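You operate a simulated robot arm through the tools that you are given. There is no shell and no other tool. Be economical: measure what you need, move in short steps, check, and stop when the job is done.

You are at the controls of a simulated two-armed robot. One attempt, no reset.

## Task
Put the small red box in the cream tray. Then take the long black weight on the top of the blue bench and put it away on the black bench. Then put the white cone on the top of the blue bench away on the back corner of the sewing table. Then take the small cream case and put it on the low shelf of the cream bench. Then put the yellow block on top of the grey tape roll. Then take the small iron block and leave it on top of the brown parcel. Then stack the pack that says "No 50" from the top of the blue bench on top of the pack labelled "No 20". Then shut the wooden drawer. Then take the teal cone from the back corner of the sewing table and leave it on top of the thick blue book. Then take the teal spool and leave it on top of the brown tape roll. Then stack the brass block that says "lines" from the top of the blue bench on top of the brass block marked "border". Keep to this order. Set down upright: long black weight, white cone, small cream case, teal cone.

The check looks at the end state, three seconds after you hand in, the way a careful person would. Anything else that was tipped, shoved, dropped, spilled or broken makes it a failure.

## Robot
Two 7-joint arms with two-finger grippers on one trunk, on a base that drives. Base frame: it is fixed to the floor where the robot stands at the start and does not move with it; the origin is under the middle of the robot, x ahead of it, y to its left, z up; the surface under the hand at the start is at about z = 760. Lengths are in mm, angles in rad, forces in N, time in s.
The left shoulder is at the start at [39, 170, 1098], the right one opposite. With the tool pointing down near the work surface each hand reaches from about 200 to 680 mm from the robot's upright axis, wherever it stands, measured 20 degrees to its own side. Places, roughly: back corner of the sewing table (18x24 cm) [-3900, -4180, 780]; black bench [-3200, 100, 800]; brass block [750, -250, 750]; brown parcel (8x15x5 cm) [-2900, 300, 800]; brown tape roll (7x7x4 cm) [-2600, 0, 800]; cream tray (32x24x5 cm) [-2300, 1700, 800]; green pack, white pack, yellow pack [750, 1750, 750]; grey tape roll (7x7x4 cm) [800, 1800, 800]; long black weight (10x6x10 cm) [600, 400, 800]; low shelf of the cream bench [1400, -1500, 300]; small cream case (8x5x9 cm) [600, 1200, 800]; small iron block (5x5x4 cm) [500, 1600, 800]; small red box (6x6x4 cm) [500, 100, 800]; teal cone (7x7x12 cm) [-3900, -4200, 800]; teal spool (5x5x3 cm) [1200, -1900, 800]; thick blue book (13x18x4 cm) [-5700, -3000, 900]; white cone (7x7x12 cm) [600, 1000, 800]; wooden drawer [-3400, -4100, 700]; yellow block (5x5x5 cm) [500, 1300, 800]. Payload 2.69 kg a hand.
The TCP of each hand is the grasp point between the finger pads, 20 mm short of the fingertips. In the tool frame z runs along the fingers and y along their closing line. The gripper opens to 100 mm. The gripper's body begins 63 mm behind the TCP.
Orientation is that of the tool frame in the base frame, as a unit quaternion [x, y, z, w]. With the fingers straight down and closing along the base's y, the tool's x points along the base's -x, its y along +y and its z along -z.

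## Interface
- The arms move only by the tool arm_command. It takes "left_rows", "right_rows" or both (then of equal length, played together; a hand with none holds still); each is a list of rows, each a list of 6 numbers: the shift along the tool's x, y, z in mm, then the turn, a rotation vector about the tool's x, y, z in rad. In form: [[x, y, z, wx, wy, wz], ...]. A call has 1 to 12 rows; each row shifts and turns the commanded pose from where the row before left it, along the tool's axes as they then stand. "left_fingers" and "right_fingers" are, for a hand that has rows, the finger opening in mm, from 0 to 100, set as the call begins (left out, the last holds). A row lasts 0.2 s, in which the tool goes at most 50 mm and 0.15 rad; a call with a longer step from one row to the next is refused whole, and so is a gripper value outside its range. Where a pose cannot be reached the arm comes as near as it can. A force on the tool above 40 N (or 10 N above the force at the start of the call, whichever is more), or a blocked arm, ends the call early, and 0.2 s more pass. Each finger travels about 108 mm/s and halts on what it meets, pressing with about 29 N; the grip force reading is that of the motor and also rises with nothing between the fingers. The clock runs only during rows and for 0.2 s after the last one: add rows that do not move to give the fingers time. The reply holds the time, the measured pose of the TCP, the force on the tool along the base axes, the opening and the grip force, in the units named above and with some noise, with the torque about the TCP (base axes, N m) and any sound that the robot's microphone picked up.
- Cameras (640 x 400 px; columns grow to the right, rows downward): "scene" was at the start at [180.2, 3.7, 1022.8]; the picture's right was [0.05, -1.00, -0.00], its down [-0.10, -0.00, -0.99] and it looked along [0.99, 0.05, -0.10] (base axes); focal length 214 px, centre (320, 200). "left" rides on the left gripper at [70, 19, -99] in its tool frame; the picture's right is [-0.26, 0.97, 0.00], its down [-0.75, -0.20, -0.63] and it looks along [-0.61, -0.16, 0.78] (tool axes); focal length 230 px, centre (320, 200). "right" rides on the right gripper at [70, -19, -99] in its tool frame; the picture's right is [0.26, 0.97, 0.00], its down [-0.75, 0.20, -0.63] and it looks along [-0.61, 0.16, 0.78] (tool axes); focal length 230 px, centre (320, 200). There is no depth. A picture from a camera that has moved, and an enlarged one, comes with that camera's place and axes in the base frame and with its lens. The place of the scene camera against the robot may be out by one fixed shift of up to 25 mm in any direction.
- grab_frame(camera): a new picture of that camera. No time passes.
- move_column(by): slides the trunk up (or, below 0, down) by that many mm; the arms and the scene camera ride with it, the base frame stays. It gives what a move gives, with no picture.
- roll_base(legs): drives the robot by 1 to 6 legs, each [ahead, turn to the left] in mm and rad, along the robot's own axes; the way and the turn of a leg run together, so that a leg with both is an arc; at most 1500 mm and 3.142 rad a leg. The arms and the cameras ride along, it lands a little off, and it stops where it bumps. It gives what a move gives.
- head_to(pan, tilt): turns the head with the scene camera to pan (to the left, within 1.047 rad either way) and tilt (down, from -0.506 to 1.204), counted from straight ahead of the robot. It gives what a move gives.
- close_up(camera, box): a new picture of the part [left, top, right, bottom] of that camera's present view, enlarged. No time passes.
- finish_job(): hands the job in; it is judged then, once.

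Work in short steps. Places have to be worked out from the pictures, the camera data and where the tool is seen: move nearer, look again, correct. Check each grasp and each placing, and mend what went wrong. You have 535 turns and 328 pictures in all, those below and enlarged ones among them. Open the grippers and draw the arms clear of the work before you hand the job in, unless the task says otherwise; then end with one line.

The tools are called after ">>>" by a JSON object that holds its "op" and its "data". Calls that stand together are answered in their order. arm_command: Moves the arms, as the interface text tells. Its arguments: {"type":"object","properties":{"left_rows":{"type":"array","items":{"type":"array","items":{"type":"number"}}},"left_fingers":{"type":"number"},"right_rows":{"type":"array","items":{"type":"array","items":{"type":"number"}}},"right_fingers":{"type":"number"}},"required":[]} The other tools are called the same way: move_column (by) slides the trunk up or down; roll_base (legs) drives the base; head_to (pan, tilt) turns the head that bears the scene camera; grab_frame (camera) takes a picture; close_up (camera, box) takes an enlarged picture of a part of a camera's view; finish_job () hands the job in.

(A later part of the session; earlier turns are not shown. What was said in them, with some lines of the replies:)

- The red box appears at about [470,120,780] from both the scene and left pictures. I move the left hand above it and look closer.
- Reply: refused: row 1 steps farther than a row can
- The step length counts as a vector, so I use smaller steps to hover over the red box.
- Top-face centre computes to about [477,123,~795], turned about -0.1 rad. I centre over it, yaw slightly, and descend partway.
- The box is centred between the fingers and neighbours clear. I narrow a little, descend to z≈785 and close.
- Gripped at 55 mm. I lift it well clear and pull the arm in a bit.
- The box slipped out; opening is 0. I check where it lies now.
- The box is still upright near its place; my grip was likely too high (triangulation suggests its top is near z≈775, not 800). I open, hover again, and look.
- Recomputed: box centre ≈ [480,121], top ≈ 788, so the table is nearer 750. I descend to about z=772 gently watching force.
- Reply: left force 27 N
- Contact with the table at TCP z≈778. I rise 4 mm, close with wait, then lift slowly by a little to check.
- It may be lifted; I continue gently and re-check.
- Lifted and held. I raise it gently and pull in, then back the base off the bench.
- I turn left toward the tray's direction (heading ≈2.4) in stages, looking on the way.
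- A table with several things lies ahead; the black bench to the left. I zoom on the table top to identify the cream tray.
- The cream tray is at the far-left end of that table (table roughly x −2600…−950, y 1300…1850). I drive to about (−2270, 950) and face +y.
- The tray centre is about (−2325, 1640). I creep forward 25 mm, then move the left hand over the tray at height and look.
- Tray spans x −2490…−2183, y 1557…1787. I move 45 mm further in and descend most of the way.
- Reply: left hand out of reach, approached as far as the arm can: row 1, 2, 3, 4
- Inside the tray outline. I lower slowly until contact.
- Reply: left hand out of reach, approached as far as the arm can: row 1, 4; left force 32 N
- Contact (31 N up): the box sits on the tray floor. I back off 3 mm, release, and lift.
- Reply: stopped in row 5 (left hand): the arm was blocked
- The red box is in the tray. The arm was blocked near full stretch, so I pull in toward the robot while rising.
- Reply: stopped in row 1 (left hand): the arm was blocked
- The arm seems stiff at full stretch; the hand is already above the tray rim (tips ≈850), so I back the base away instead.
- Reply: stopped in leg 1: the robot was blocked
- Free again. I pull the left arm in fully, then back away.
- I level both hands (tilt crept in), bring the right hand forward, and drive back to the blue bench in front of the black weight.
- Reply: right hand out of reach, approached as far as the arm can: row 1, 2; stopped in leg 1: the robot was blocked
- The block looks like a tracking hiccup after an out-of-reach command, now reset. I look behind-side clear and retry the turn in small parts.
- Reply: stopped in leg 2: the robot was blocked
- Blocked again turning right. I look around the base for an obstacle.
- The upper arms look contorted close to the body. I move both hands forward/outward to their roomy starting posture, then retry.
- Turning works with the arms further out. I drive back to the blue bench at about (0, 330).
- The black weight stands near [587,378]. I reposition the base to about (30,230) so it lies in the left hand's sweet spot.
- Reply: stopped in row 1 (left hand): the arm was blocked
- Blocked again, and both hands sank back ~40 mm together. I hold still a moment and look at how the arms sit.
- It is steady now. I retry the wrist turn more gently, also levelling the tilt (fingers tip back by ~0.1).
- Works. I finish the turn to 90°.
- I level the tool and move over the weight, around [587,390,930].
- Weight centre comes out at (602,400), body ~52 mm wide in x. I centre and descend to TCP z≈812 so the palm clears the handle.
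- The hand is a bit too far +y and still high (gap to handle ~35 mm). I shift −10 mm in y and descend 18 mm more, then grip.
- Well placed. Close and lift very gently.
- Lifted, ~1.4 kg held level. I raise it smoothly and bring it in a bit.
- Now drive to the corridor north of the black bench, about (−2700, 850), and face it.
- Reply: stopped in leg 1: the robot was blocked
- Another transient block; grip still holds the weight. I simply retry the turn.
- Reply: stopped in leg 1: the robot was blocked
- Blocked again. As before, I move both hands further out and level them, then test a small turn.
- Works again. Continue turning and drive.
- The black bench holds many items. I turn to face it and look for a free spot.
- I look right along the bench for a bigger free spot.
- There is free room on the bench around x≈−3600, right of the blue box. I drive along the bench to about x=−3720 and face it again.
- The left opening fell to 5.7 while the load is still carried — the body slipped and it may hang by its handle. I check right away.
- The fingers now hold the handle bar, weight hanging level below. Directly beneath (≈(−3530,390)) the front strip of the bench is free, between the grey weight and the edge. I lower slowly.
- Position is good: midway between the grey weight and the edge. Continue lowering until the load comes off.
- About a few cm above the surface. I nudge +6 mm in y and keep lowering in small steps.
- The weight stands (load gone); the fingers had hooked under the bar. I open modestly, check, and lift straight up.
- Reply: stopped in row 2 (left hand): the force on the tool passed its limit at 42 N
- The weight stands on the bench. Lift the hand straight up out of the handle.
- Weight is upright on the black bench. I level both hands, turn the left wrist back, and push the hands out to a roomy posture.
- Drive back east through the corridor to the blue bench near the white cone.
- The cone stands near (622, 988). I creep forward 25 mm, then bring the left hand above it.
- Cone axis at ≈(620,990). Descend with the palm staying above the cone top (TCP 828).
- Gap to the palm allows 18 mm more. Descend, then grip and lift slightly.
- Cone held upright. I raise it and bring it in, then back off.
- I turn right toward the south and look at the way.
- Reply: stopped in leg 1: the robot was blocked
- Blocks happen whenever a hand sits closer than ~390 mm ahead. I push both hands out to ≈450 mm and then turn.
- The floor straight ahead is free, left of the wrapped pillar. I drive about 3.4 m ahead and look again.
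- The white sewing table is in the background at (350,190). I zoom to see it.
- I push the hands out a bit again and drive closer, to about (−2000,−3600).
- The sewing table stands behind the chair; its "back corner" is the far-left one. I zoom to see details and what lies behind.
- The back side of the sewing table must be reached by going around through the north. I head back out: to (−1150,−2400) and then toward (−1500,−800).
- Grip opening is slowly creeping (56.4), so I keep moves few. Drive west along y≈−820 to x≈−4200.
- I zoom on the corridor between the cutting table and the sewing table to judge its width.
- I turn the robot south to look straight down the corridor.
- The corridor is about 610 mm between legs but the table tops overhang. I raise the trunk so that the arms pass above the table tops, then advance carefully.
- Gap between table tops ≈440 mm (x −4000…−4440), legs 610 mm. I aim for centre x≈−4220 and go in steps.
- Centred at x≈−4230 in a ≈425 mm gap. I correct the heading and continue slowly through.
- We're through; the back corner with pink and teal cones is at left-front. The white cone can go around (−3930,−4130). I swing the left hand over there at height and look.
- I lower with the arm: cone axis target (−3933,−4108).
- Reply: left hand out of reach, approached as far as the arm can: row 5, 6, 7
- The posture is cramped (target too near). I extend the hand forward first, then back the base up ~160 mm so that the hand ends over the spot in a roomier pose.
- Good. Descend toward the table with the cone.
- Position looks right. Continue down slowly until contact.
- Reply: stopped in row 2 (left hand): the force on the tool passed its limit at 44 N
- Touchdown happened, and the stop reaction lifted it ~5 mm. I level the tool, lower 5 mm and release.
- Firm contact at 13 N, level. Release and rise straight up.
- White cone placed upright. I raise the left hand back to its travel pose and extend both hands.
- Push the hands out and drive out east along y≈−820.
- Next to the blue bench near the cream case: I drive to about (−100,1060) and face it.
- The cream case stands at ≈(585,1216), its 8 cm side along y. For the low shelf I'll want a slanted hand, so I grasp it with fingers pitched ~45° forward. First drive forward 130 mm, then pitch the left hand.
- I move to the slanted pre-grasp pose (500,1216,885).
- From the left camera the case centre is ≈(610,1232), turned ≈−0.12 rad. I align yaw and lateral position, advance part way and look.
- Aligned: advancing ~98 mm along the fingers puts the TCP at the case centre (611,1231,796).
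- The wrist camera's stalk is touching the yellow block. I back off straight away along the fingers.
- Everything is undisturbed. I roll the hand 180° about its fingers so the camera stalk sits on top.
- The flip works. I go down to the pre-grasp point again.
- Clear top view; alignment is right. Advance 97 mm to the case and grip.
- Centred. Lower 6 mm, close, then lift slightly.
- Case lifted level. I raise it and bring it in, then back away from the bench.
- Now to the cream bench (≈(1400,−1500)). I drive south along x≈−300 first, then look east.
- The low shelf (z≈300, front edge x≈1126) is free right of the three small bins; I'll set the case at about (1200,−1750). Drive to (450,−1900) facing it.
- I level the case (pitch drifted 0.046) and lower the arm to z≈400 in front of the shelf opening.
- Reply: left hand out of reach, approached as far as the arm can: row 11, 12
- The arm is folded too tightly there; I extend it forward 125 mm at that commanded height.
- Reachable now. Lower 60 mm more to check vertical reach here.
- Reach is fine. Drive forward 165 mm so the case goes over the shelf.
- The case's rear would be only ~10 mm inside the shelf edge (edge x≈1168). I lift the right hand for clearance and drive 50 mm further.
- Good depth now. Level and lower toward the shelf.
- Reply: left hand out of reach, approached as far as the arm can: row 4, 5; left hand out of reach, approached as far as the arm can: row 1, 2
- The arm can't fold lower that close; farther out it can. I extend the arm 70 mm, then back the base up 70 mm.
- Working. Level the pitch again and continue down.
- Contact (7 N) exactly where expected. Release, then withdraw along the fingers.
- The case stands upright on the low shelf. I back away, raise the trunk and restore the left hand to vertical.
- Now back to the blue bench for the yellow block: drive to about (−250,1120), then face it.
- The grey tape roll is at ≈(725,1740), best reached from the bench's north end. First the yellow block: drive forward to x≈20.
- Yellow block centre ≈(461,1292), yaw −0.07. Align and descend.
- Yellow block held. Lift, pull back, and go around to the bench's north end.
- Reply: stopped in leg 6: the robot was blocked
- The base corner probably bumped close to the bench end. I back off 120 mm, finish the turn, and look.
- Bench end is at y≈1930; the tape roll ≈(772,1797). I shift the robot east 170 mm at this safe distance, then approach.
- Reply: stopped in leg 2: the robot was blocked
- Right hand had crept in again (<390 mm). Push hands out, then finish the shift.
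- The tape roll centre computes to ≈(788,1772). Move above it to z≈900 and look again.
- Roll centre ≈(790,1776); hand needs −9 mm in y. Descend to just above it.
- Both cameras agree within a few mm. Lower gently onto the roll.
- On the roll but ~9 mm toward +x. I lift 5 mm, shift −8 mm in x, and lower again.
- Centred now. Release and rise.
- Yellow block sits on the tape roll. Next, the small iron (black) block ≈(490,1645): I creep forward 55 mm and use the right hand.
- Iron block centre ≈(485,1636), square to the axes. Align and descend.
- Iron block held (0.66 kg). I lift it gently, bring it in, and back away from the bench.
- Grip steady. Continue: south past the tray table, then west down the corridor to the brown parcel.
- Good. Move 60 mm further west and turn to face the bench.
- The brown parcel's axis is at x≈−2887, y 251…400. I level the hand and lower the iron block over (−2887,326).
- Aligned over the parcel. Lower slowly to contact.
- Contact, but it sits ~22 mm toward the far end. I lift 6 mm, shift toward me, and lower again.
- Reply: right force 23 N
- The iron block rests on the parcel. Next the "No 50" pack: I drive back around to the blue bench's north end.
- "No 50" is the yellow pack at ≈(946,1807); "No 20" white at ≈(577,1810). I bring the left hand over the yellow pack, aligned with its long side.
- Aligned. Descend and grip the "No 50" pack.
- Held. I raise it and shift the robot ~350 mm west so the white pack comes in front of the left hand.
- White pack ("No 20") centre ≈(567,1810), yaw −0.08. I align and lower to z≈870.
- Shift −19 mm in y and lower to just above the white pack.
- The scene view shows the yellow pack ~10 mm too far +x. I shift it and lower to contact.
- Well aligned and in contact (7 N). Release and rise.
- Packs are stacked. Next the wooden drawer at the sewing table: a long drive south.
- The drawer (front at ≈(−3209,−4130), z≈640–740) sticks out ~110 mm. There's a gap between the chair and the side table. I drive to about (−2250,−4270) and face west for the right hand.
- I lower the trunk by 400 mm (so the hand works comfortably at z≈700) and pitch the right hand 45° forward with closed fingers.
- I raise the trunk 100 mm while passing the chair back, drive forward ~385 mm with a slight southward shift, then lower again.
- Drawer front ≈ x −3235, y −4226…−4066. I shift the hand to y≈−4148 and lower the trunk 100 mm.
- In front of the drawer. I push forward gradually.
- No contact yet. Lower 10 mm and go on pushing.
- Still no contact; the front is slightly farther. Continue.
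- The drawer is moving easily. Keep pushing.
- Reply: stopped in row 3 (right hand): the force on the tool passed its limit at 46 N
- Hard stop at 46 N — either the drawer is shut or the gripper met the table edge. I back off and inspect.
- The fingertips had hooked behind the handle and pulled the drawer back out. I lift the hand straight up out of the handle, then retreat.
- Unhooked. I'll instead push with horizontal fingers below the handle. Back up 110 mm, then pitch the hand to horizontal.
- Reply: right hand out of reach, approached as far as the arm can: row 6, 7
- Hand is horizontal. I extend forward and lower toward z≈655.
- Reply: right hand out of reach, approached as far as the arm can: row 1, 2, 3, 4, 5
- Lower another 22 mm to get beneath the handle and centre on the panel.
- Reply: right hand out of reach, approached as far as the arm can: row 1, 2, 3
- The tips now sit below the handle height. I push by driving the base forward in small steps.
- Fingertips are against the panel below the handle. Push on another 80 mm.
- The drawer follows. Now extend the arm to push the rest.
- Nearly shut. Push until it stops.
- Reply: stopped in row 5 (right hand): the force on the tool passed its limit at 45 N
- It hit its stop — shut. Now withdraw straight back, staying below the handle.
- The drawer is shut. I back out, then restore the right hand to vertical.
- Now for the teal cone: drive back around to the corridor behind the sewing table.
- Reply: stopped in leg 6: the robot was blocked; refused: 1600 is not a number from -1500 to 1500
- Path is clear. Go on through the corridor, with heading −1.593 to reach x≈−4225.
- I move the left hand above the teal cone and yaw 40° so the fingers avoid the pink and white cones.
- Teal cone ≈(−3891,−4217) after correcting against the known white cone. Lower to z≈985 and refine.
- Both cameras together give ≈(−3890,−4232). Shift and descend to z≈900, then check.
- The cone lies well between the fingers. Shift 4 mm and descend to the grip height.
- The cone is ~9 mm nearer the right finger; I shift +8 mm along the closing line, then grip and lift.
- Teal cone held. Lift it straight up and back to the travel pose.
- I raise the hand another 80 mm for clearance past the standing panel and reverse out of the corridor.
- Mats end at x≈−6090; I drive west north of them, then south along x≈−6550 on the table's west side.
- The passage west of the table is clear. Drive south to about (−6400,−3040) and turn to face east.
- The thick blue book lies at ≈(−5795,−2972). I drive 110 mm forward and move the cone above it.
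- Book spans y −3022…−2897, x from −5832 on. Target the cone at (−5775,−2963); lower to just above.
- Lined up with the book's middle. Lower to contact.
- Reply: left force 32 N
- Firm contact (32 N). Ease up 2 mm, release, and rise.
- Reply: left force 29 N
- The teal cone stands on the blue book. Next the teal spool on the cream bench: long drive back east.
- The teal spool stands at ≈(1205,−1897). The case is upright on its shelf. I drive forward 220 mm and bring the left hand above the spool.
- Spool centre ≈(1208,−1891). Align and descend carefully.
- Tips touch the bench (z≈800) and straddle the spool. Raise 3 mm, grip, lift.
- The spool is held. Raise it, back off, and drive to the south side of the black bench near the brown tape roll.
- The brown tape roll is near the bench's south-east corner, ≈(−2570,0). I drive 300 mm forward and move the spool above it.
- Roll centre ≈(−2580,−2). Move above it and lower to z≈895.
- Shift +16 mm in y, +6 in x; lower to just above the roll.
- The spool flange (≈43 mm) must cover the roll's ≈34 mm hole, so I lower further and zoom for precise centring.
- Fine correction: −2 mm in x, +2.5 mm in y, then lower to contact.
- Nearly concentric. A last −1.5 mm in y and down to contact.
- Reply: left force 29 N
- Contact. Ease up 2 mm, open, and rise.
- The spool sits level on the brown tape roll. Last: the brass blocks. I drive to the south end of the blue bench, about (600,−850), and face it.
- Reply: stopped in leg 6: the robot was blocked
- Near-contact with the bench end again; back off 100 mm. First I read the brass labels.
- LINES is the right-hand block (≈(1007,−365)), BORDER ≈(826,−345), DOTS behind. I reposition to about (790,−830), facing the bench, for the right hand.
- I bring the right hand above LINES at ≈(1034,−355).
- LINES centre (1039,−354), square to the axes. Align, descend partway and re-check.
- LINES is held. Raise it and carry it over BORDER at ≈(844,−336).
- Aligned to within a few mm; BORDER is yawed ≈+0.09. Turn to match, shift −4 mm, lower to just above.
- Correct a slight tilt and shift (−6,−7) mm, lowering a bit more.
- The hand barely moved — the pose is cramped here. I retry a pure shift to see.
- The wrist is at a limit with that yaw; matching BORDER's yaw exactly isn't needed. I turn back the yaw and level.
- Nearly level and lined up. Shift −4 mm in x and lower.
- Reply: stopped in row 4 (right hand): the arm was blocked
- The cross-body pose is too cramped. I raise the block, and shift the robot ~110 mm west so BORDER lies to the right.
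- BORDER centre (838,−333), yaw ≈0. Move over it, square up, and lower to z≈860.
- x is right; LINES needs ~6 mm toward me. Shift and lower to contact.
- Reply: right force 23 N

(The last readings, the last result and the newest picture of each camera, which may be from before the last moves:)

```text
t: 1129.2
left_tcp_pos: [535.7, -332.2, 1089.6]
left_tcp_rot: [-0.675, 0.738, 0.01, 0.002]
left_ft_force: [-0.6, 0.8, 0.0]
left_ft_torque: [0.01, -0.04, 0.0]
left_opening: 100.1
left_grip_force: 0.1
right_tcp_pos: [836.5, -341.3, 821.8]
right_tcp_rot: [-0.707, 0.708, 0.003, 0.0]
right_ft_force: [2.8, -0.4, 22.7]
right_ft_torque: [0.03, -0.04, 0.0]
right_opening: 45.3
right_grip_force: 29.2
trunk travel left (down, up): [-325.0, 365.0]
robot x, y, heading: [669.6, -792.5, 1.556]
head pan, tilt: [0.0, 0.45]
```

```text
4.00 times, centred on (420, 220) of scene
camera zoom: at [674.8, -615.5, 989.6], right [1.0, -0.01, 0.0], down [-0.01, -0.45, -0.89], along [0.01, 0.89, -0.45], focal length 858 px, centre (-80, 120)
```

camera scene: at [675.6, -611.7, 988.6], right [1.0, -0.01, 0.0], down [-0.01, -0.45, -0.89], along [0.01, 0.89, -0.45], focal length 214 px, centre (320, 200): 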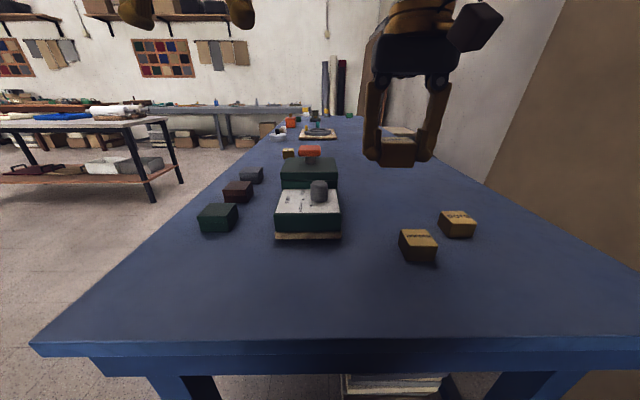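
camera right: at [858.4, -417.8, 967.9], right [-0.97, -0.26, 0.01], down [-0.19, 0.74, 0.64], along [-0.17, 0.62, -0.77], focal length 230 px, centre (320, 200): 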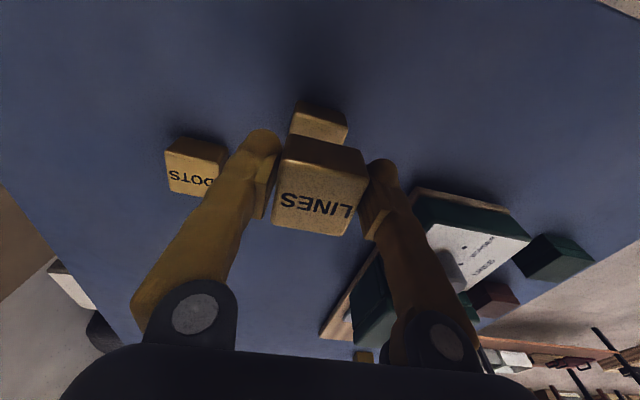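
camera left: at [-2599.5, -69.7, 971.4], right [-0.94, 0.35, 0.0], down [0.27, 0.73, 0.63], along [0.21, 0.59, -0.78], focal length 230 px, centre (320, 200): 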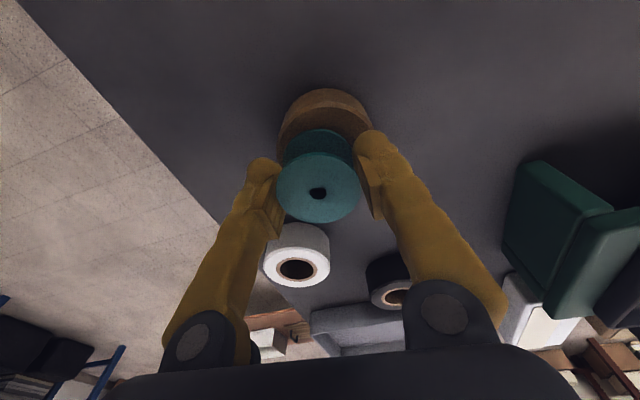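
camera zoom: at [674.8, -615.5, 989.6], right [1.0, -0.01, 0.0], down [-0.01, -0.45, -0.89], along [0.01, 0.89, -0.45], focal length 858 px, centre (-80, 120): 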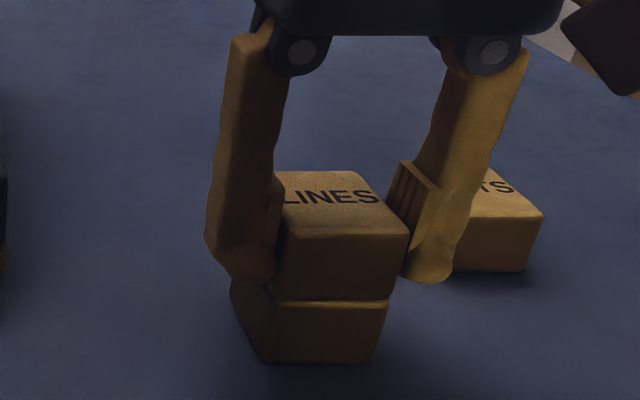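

LINES is flush on BORDER. Ease up, release and rise.

>>> {"op": "arm_command", "data": {"right_rows": [[0, 0, -2, 0, 0, 0], [0, 0, 0, 0, 0, 0]]}}

>>> {"op": "arm_command", "data": {"right_rows": [[0, 0, 0, 0, 0, 0], [0, 0, 0, 0, 0, 0], [0, 0, 0, 0, 0, 0]], "right_fingers": 75}}

>>> {"op": "arm_command", "data": {"right_rows": [[0, 0, -10, 0, 0, 0], [0, 0, -25, 0, 0, 0], [0, 0, -35, 0, 0, 0], [0, 0, -40, 0, 0, 0], [0, 0, -40, 0, 0, 0], [-10, 0, -40, 0, 0, 0], [-10, 0, -40, 0, 0, 0]]}}

>>> {"op": "grab_frame", "data": {"camera": "scene"}}

>>> {"op": "close_up", "data": {"camera": "scene", "box": [370, 170, 510, 280]}}

```text
t: 1129.8
left_tcp_pos: [536.3, -330.5, 1089.5]
left_tcp_rot: [-0.675, 0.738, 0.009, 0.001]
left_ft_force: [-0.1, 1.0, -0.1]
left_ft_torque: [0.0, 0.02, -0.01]
left_opening: 100.1
left_grip_force: 0.0
right_tcp_pos: [836.6, -341.9, 821.6]
right_tcp_rot: [-0.707, 0.708, 0.001, -0.002]
right_ft_force: [0.2, 3.7, 5.0]
right_ft_torque: [0.4, 0.0, -0.07]
right_opening: 45.1
right_grip_force: 29.2
trunk travel left (down, up): [-325.0, 365.0]
robot x, y, heading: [672.6, -790.9, 1.556]
head pan, tilt: [0.0, 0.45]
```

```text
t: 1130.6
left_tcp_pos: [537.0, -329.6, 1089.6]
left_tcp_rot: [-0.675, 0.738, 0.009, 0.002]
left_ft_force: [0.2, -0.5, 0.6]
left_ft_torque: [0.01, 0.02, 0.02]
left_opening: 100.4
left_grip_force: 0.1
right_tcp_pos: [836.8, -341.6, 821.9]
right_tcp_rot: [-0.707, 0.707, 0.0, -0.001]
right_ft_force: [0.4, -0.9, 0.3]
right_ft_torque: [-0.01, 0.02, 0.0]
right_opening: 74.9
right_grip_force: 0.1
trunk travel left (down, up): [-325.0, 365.0]
robot x, y, heading: [671.1, -791.4, 1.555]
head pan, tilt: [0.0, 0.45]
```

```text
t: 1132.2
left_tcp_pos: [536.7, -331.3, 1090.0]
left_tcp_rot: [-0.675, 0.738, 0.01, 0.003]
left_ft_force: [0.9, 0.4, -0.3]
left_ft_torque: [0.02, 0.03, 0.01]
left_opening: 99.8
left_grip_force: 0.0
right_tcp_pos: [834.9, -322.7, 1052.6]
right_tcp_rot: [-0.706, 0.708, 0.001, -0.001]
right_ft_force: [0.1, 0.5, -0.3]
right_ft_torque: [0.0, 0.02, 0.02]
right_opening: 74.8
right_grip_force: 0.1
trunk travel left (down, up): [-325.0, 365.0]
robot x, y, heading: [673.4, -793.0, 1.552]
head pan, tilt: [0.0, 0.45]
```

```text
74 pictures are left
camera scene: at [674.9, -614.5, 989.2], right [1.0, -0.01, 0.0], down [-0.01, -0.45, -0.89], along [0.01, 0.89, -0.45], focal length 214 px, centre (320, 200)
```

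scene: 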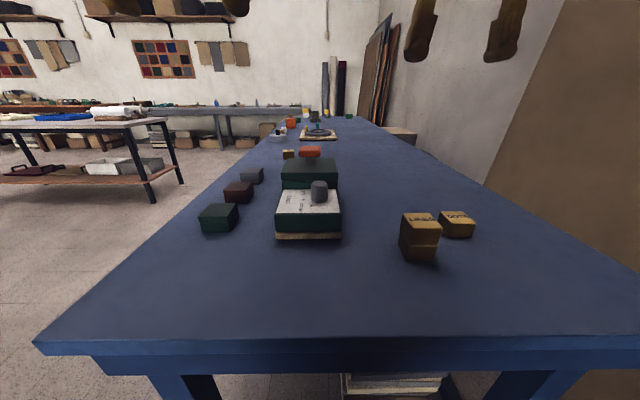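

```text
3.64 times, centred on (440, 225) of scene
camera zoom: at [674.9, -614.5, 989.2], right [1.0, -0.01, 0.0], down [-0.01, -0.45, -0.89], along [0.01, 0.89, -0.45], focal length 780 px, centre (-116, 109)
```

zoom: 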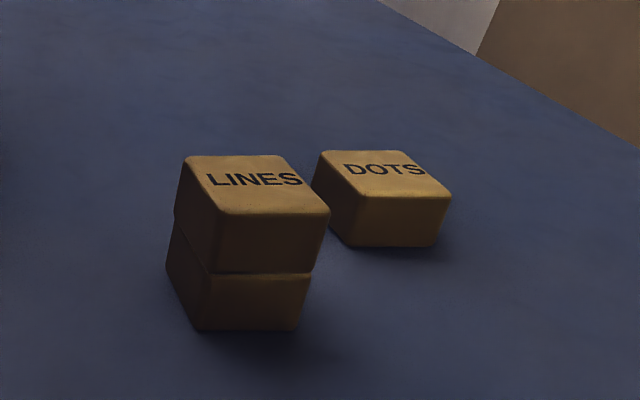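

LINES is stacked. A last zoomed check of the far end of the blue bench (yellow block and packs).

>>> {"op": "close_up", "data": {"camera": "scene", "box": [250, 95, 370, 165]}}

>>> {"op": "roll_base", "data": {"legs": [[-150, 0]]}}

```text
5.33 times, centred on (310, 130) of scene
camera zoom: at [674.9, -614.5, 989.2], right [1.0, -0.01, 0.0], down [-0.01, -0.45, -0.89], along [0.01, 0.89, -0.45], focal length 1144 px, centre (373, 573)
```

zoom: 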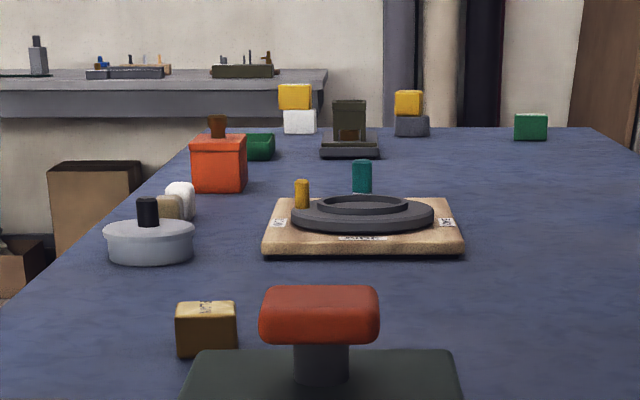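

```text
t: 1133.5
left_tcp_pos: [534.0, -482.9, 1090.7]
left_tcp_rot: [-0.675, 0.738, 0.011, 0.002]
left_ft_force: [-0.4, -0.5, 0.4]
left_ft_torque: [0.06, -0.05, 0.03]
left_opening: 100.1
left_grip_force: 0.1
right_tcp_pos: [832.7, -475.2, 1053.0]
right_tcp_rot: [-0.707, 0.708, 0.001, -0.002]
right_ft_force: [0.0, -0.5, 0.1]
right_ft_torque: [0.04, 0.03, -0.02]
right_opening: 74.8
right_grip_force: 0.0
trunk travel left (down, up): [-325.0, 365.0]
robot x, y, heading: [669.4, -943.6, 1.555]
head pan, tilt: [0.0, 0.45]
```

Both far stacks stand, the grippers are open and the arms are clear of the work, so I hand in.

>>> {"op": "finish_job", "data": {}}

```text
The job is handed in.
```

All eleven steps were done in the order given and the job is handed in. The last camera view after each step showed its object in place. I did not look again at the drawer or at the teal cone on the blue book after leaving them.
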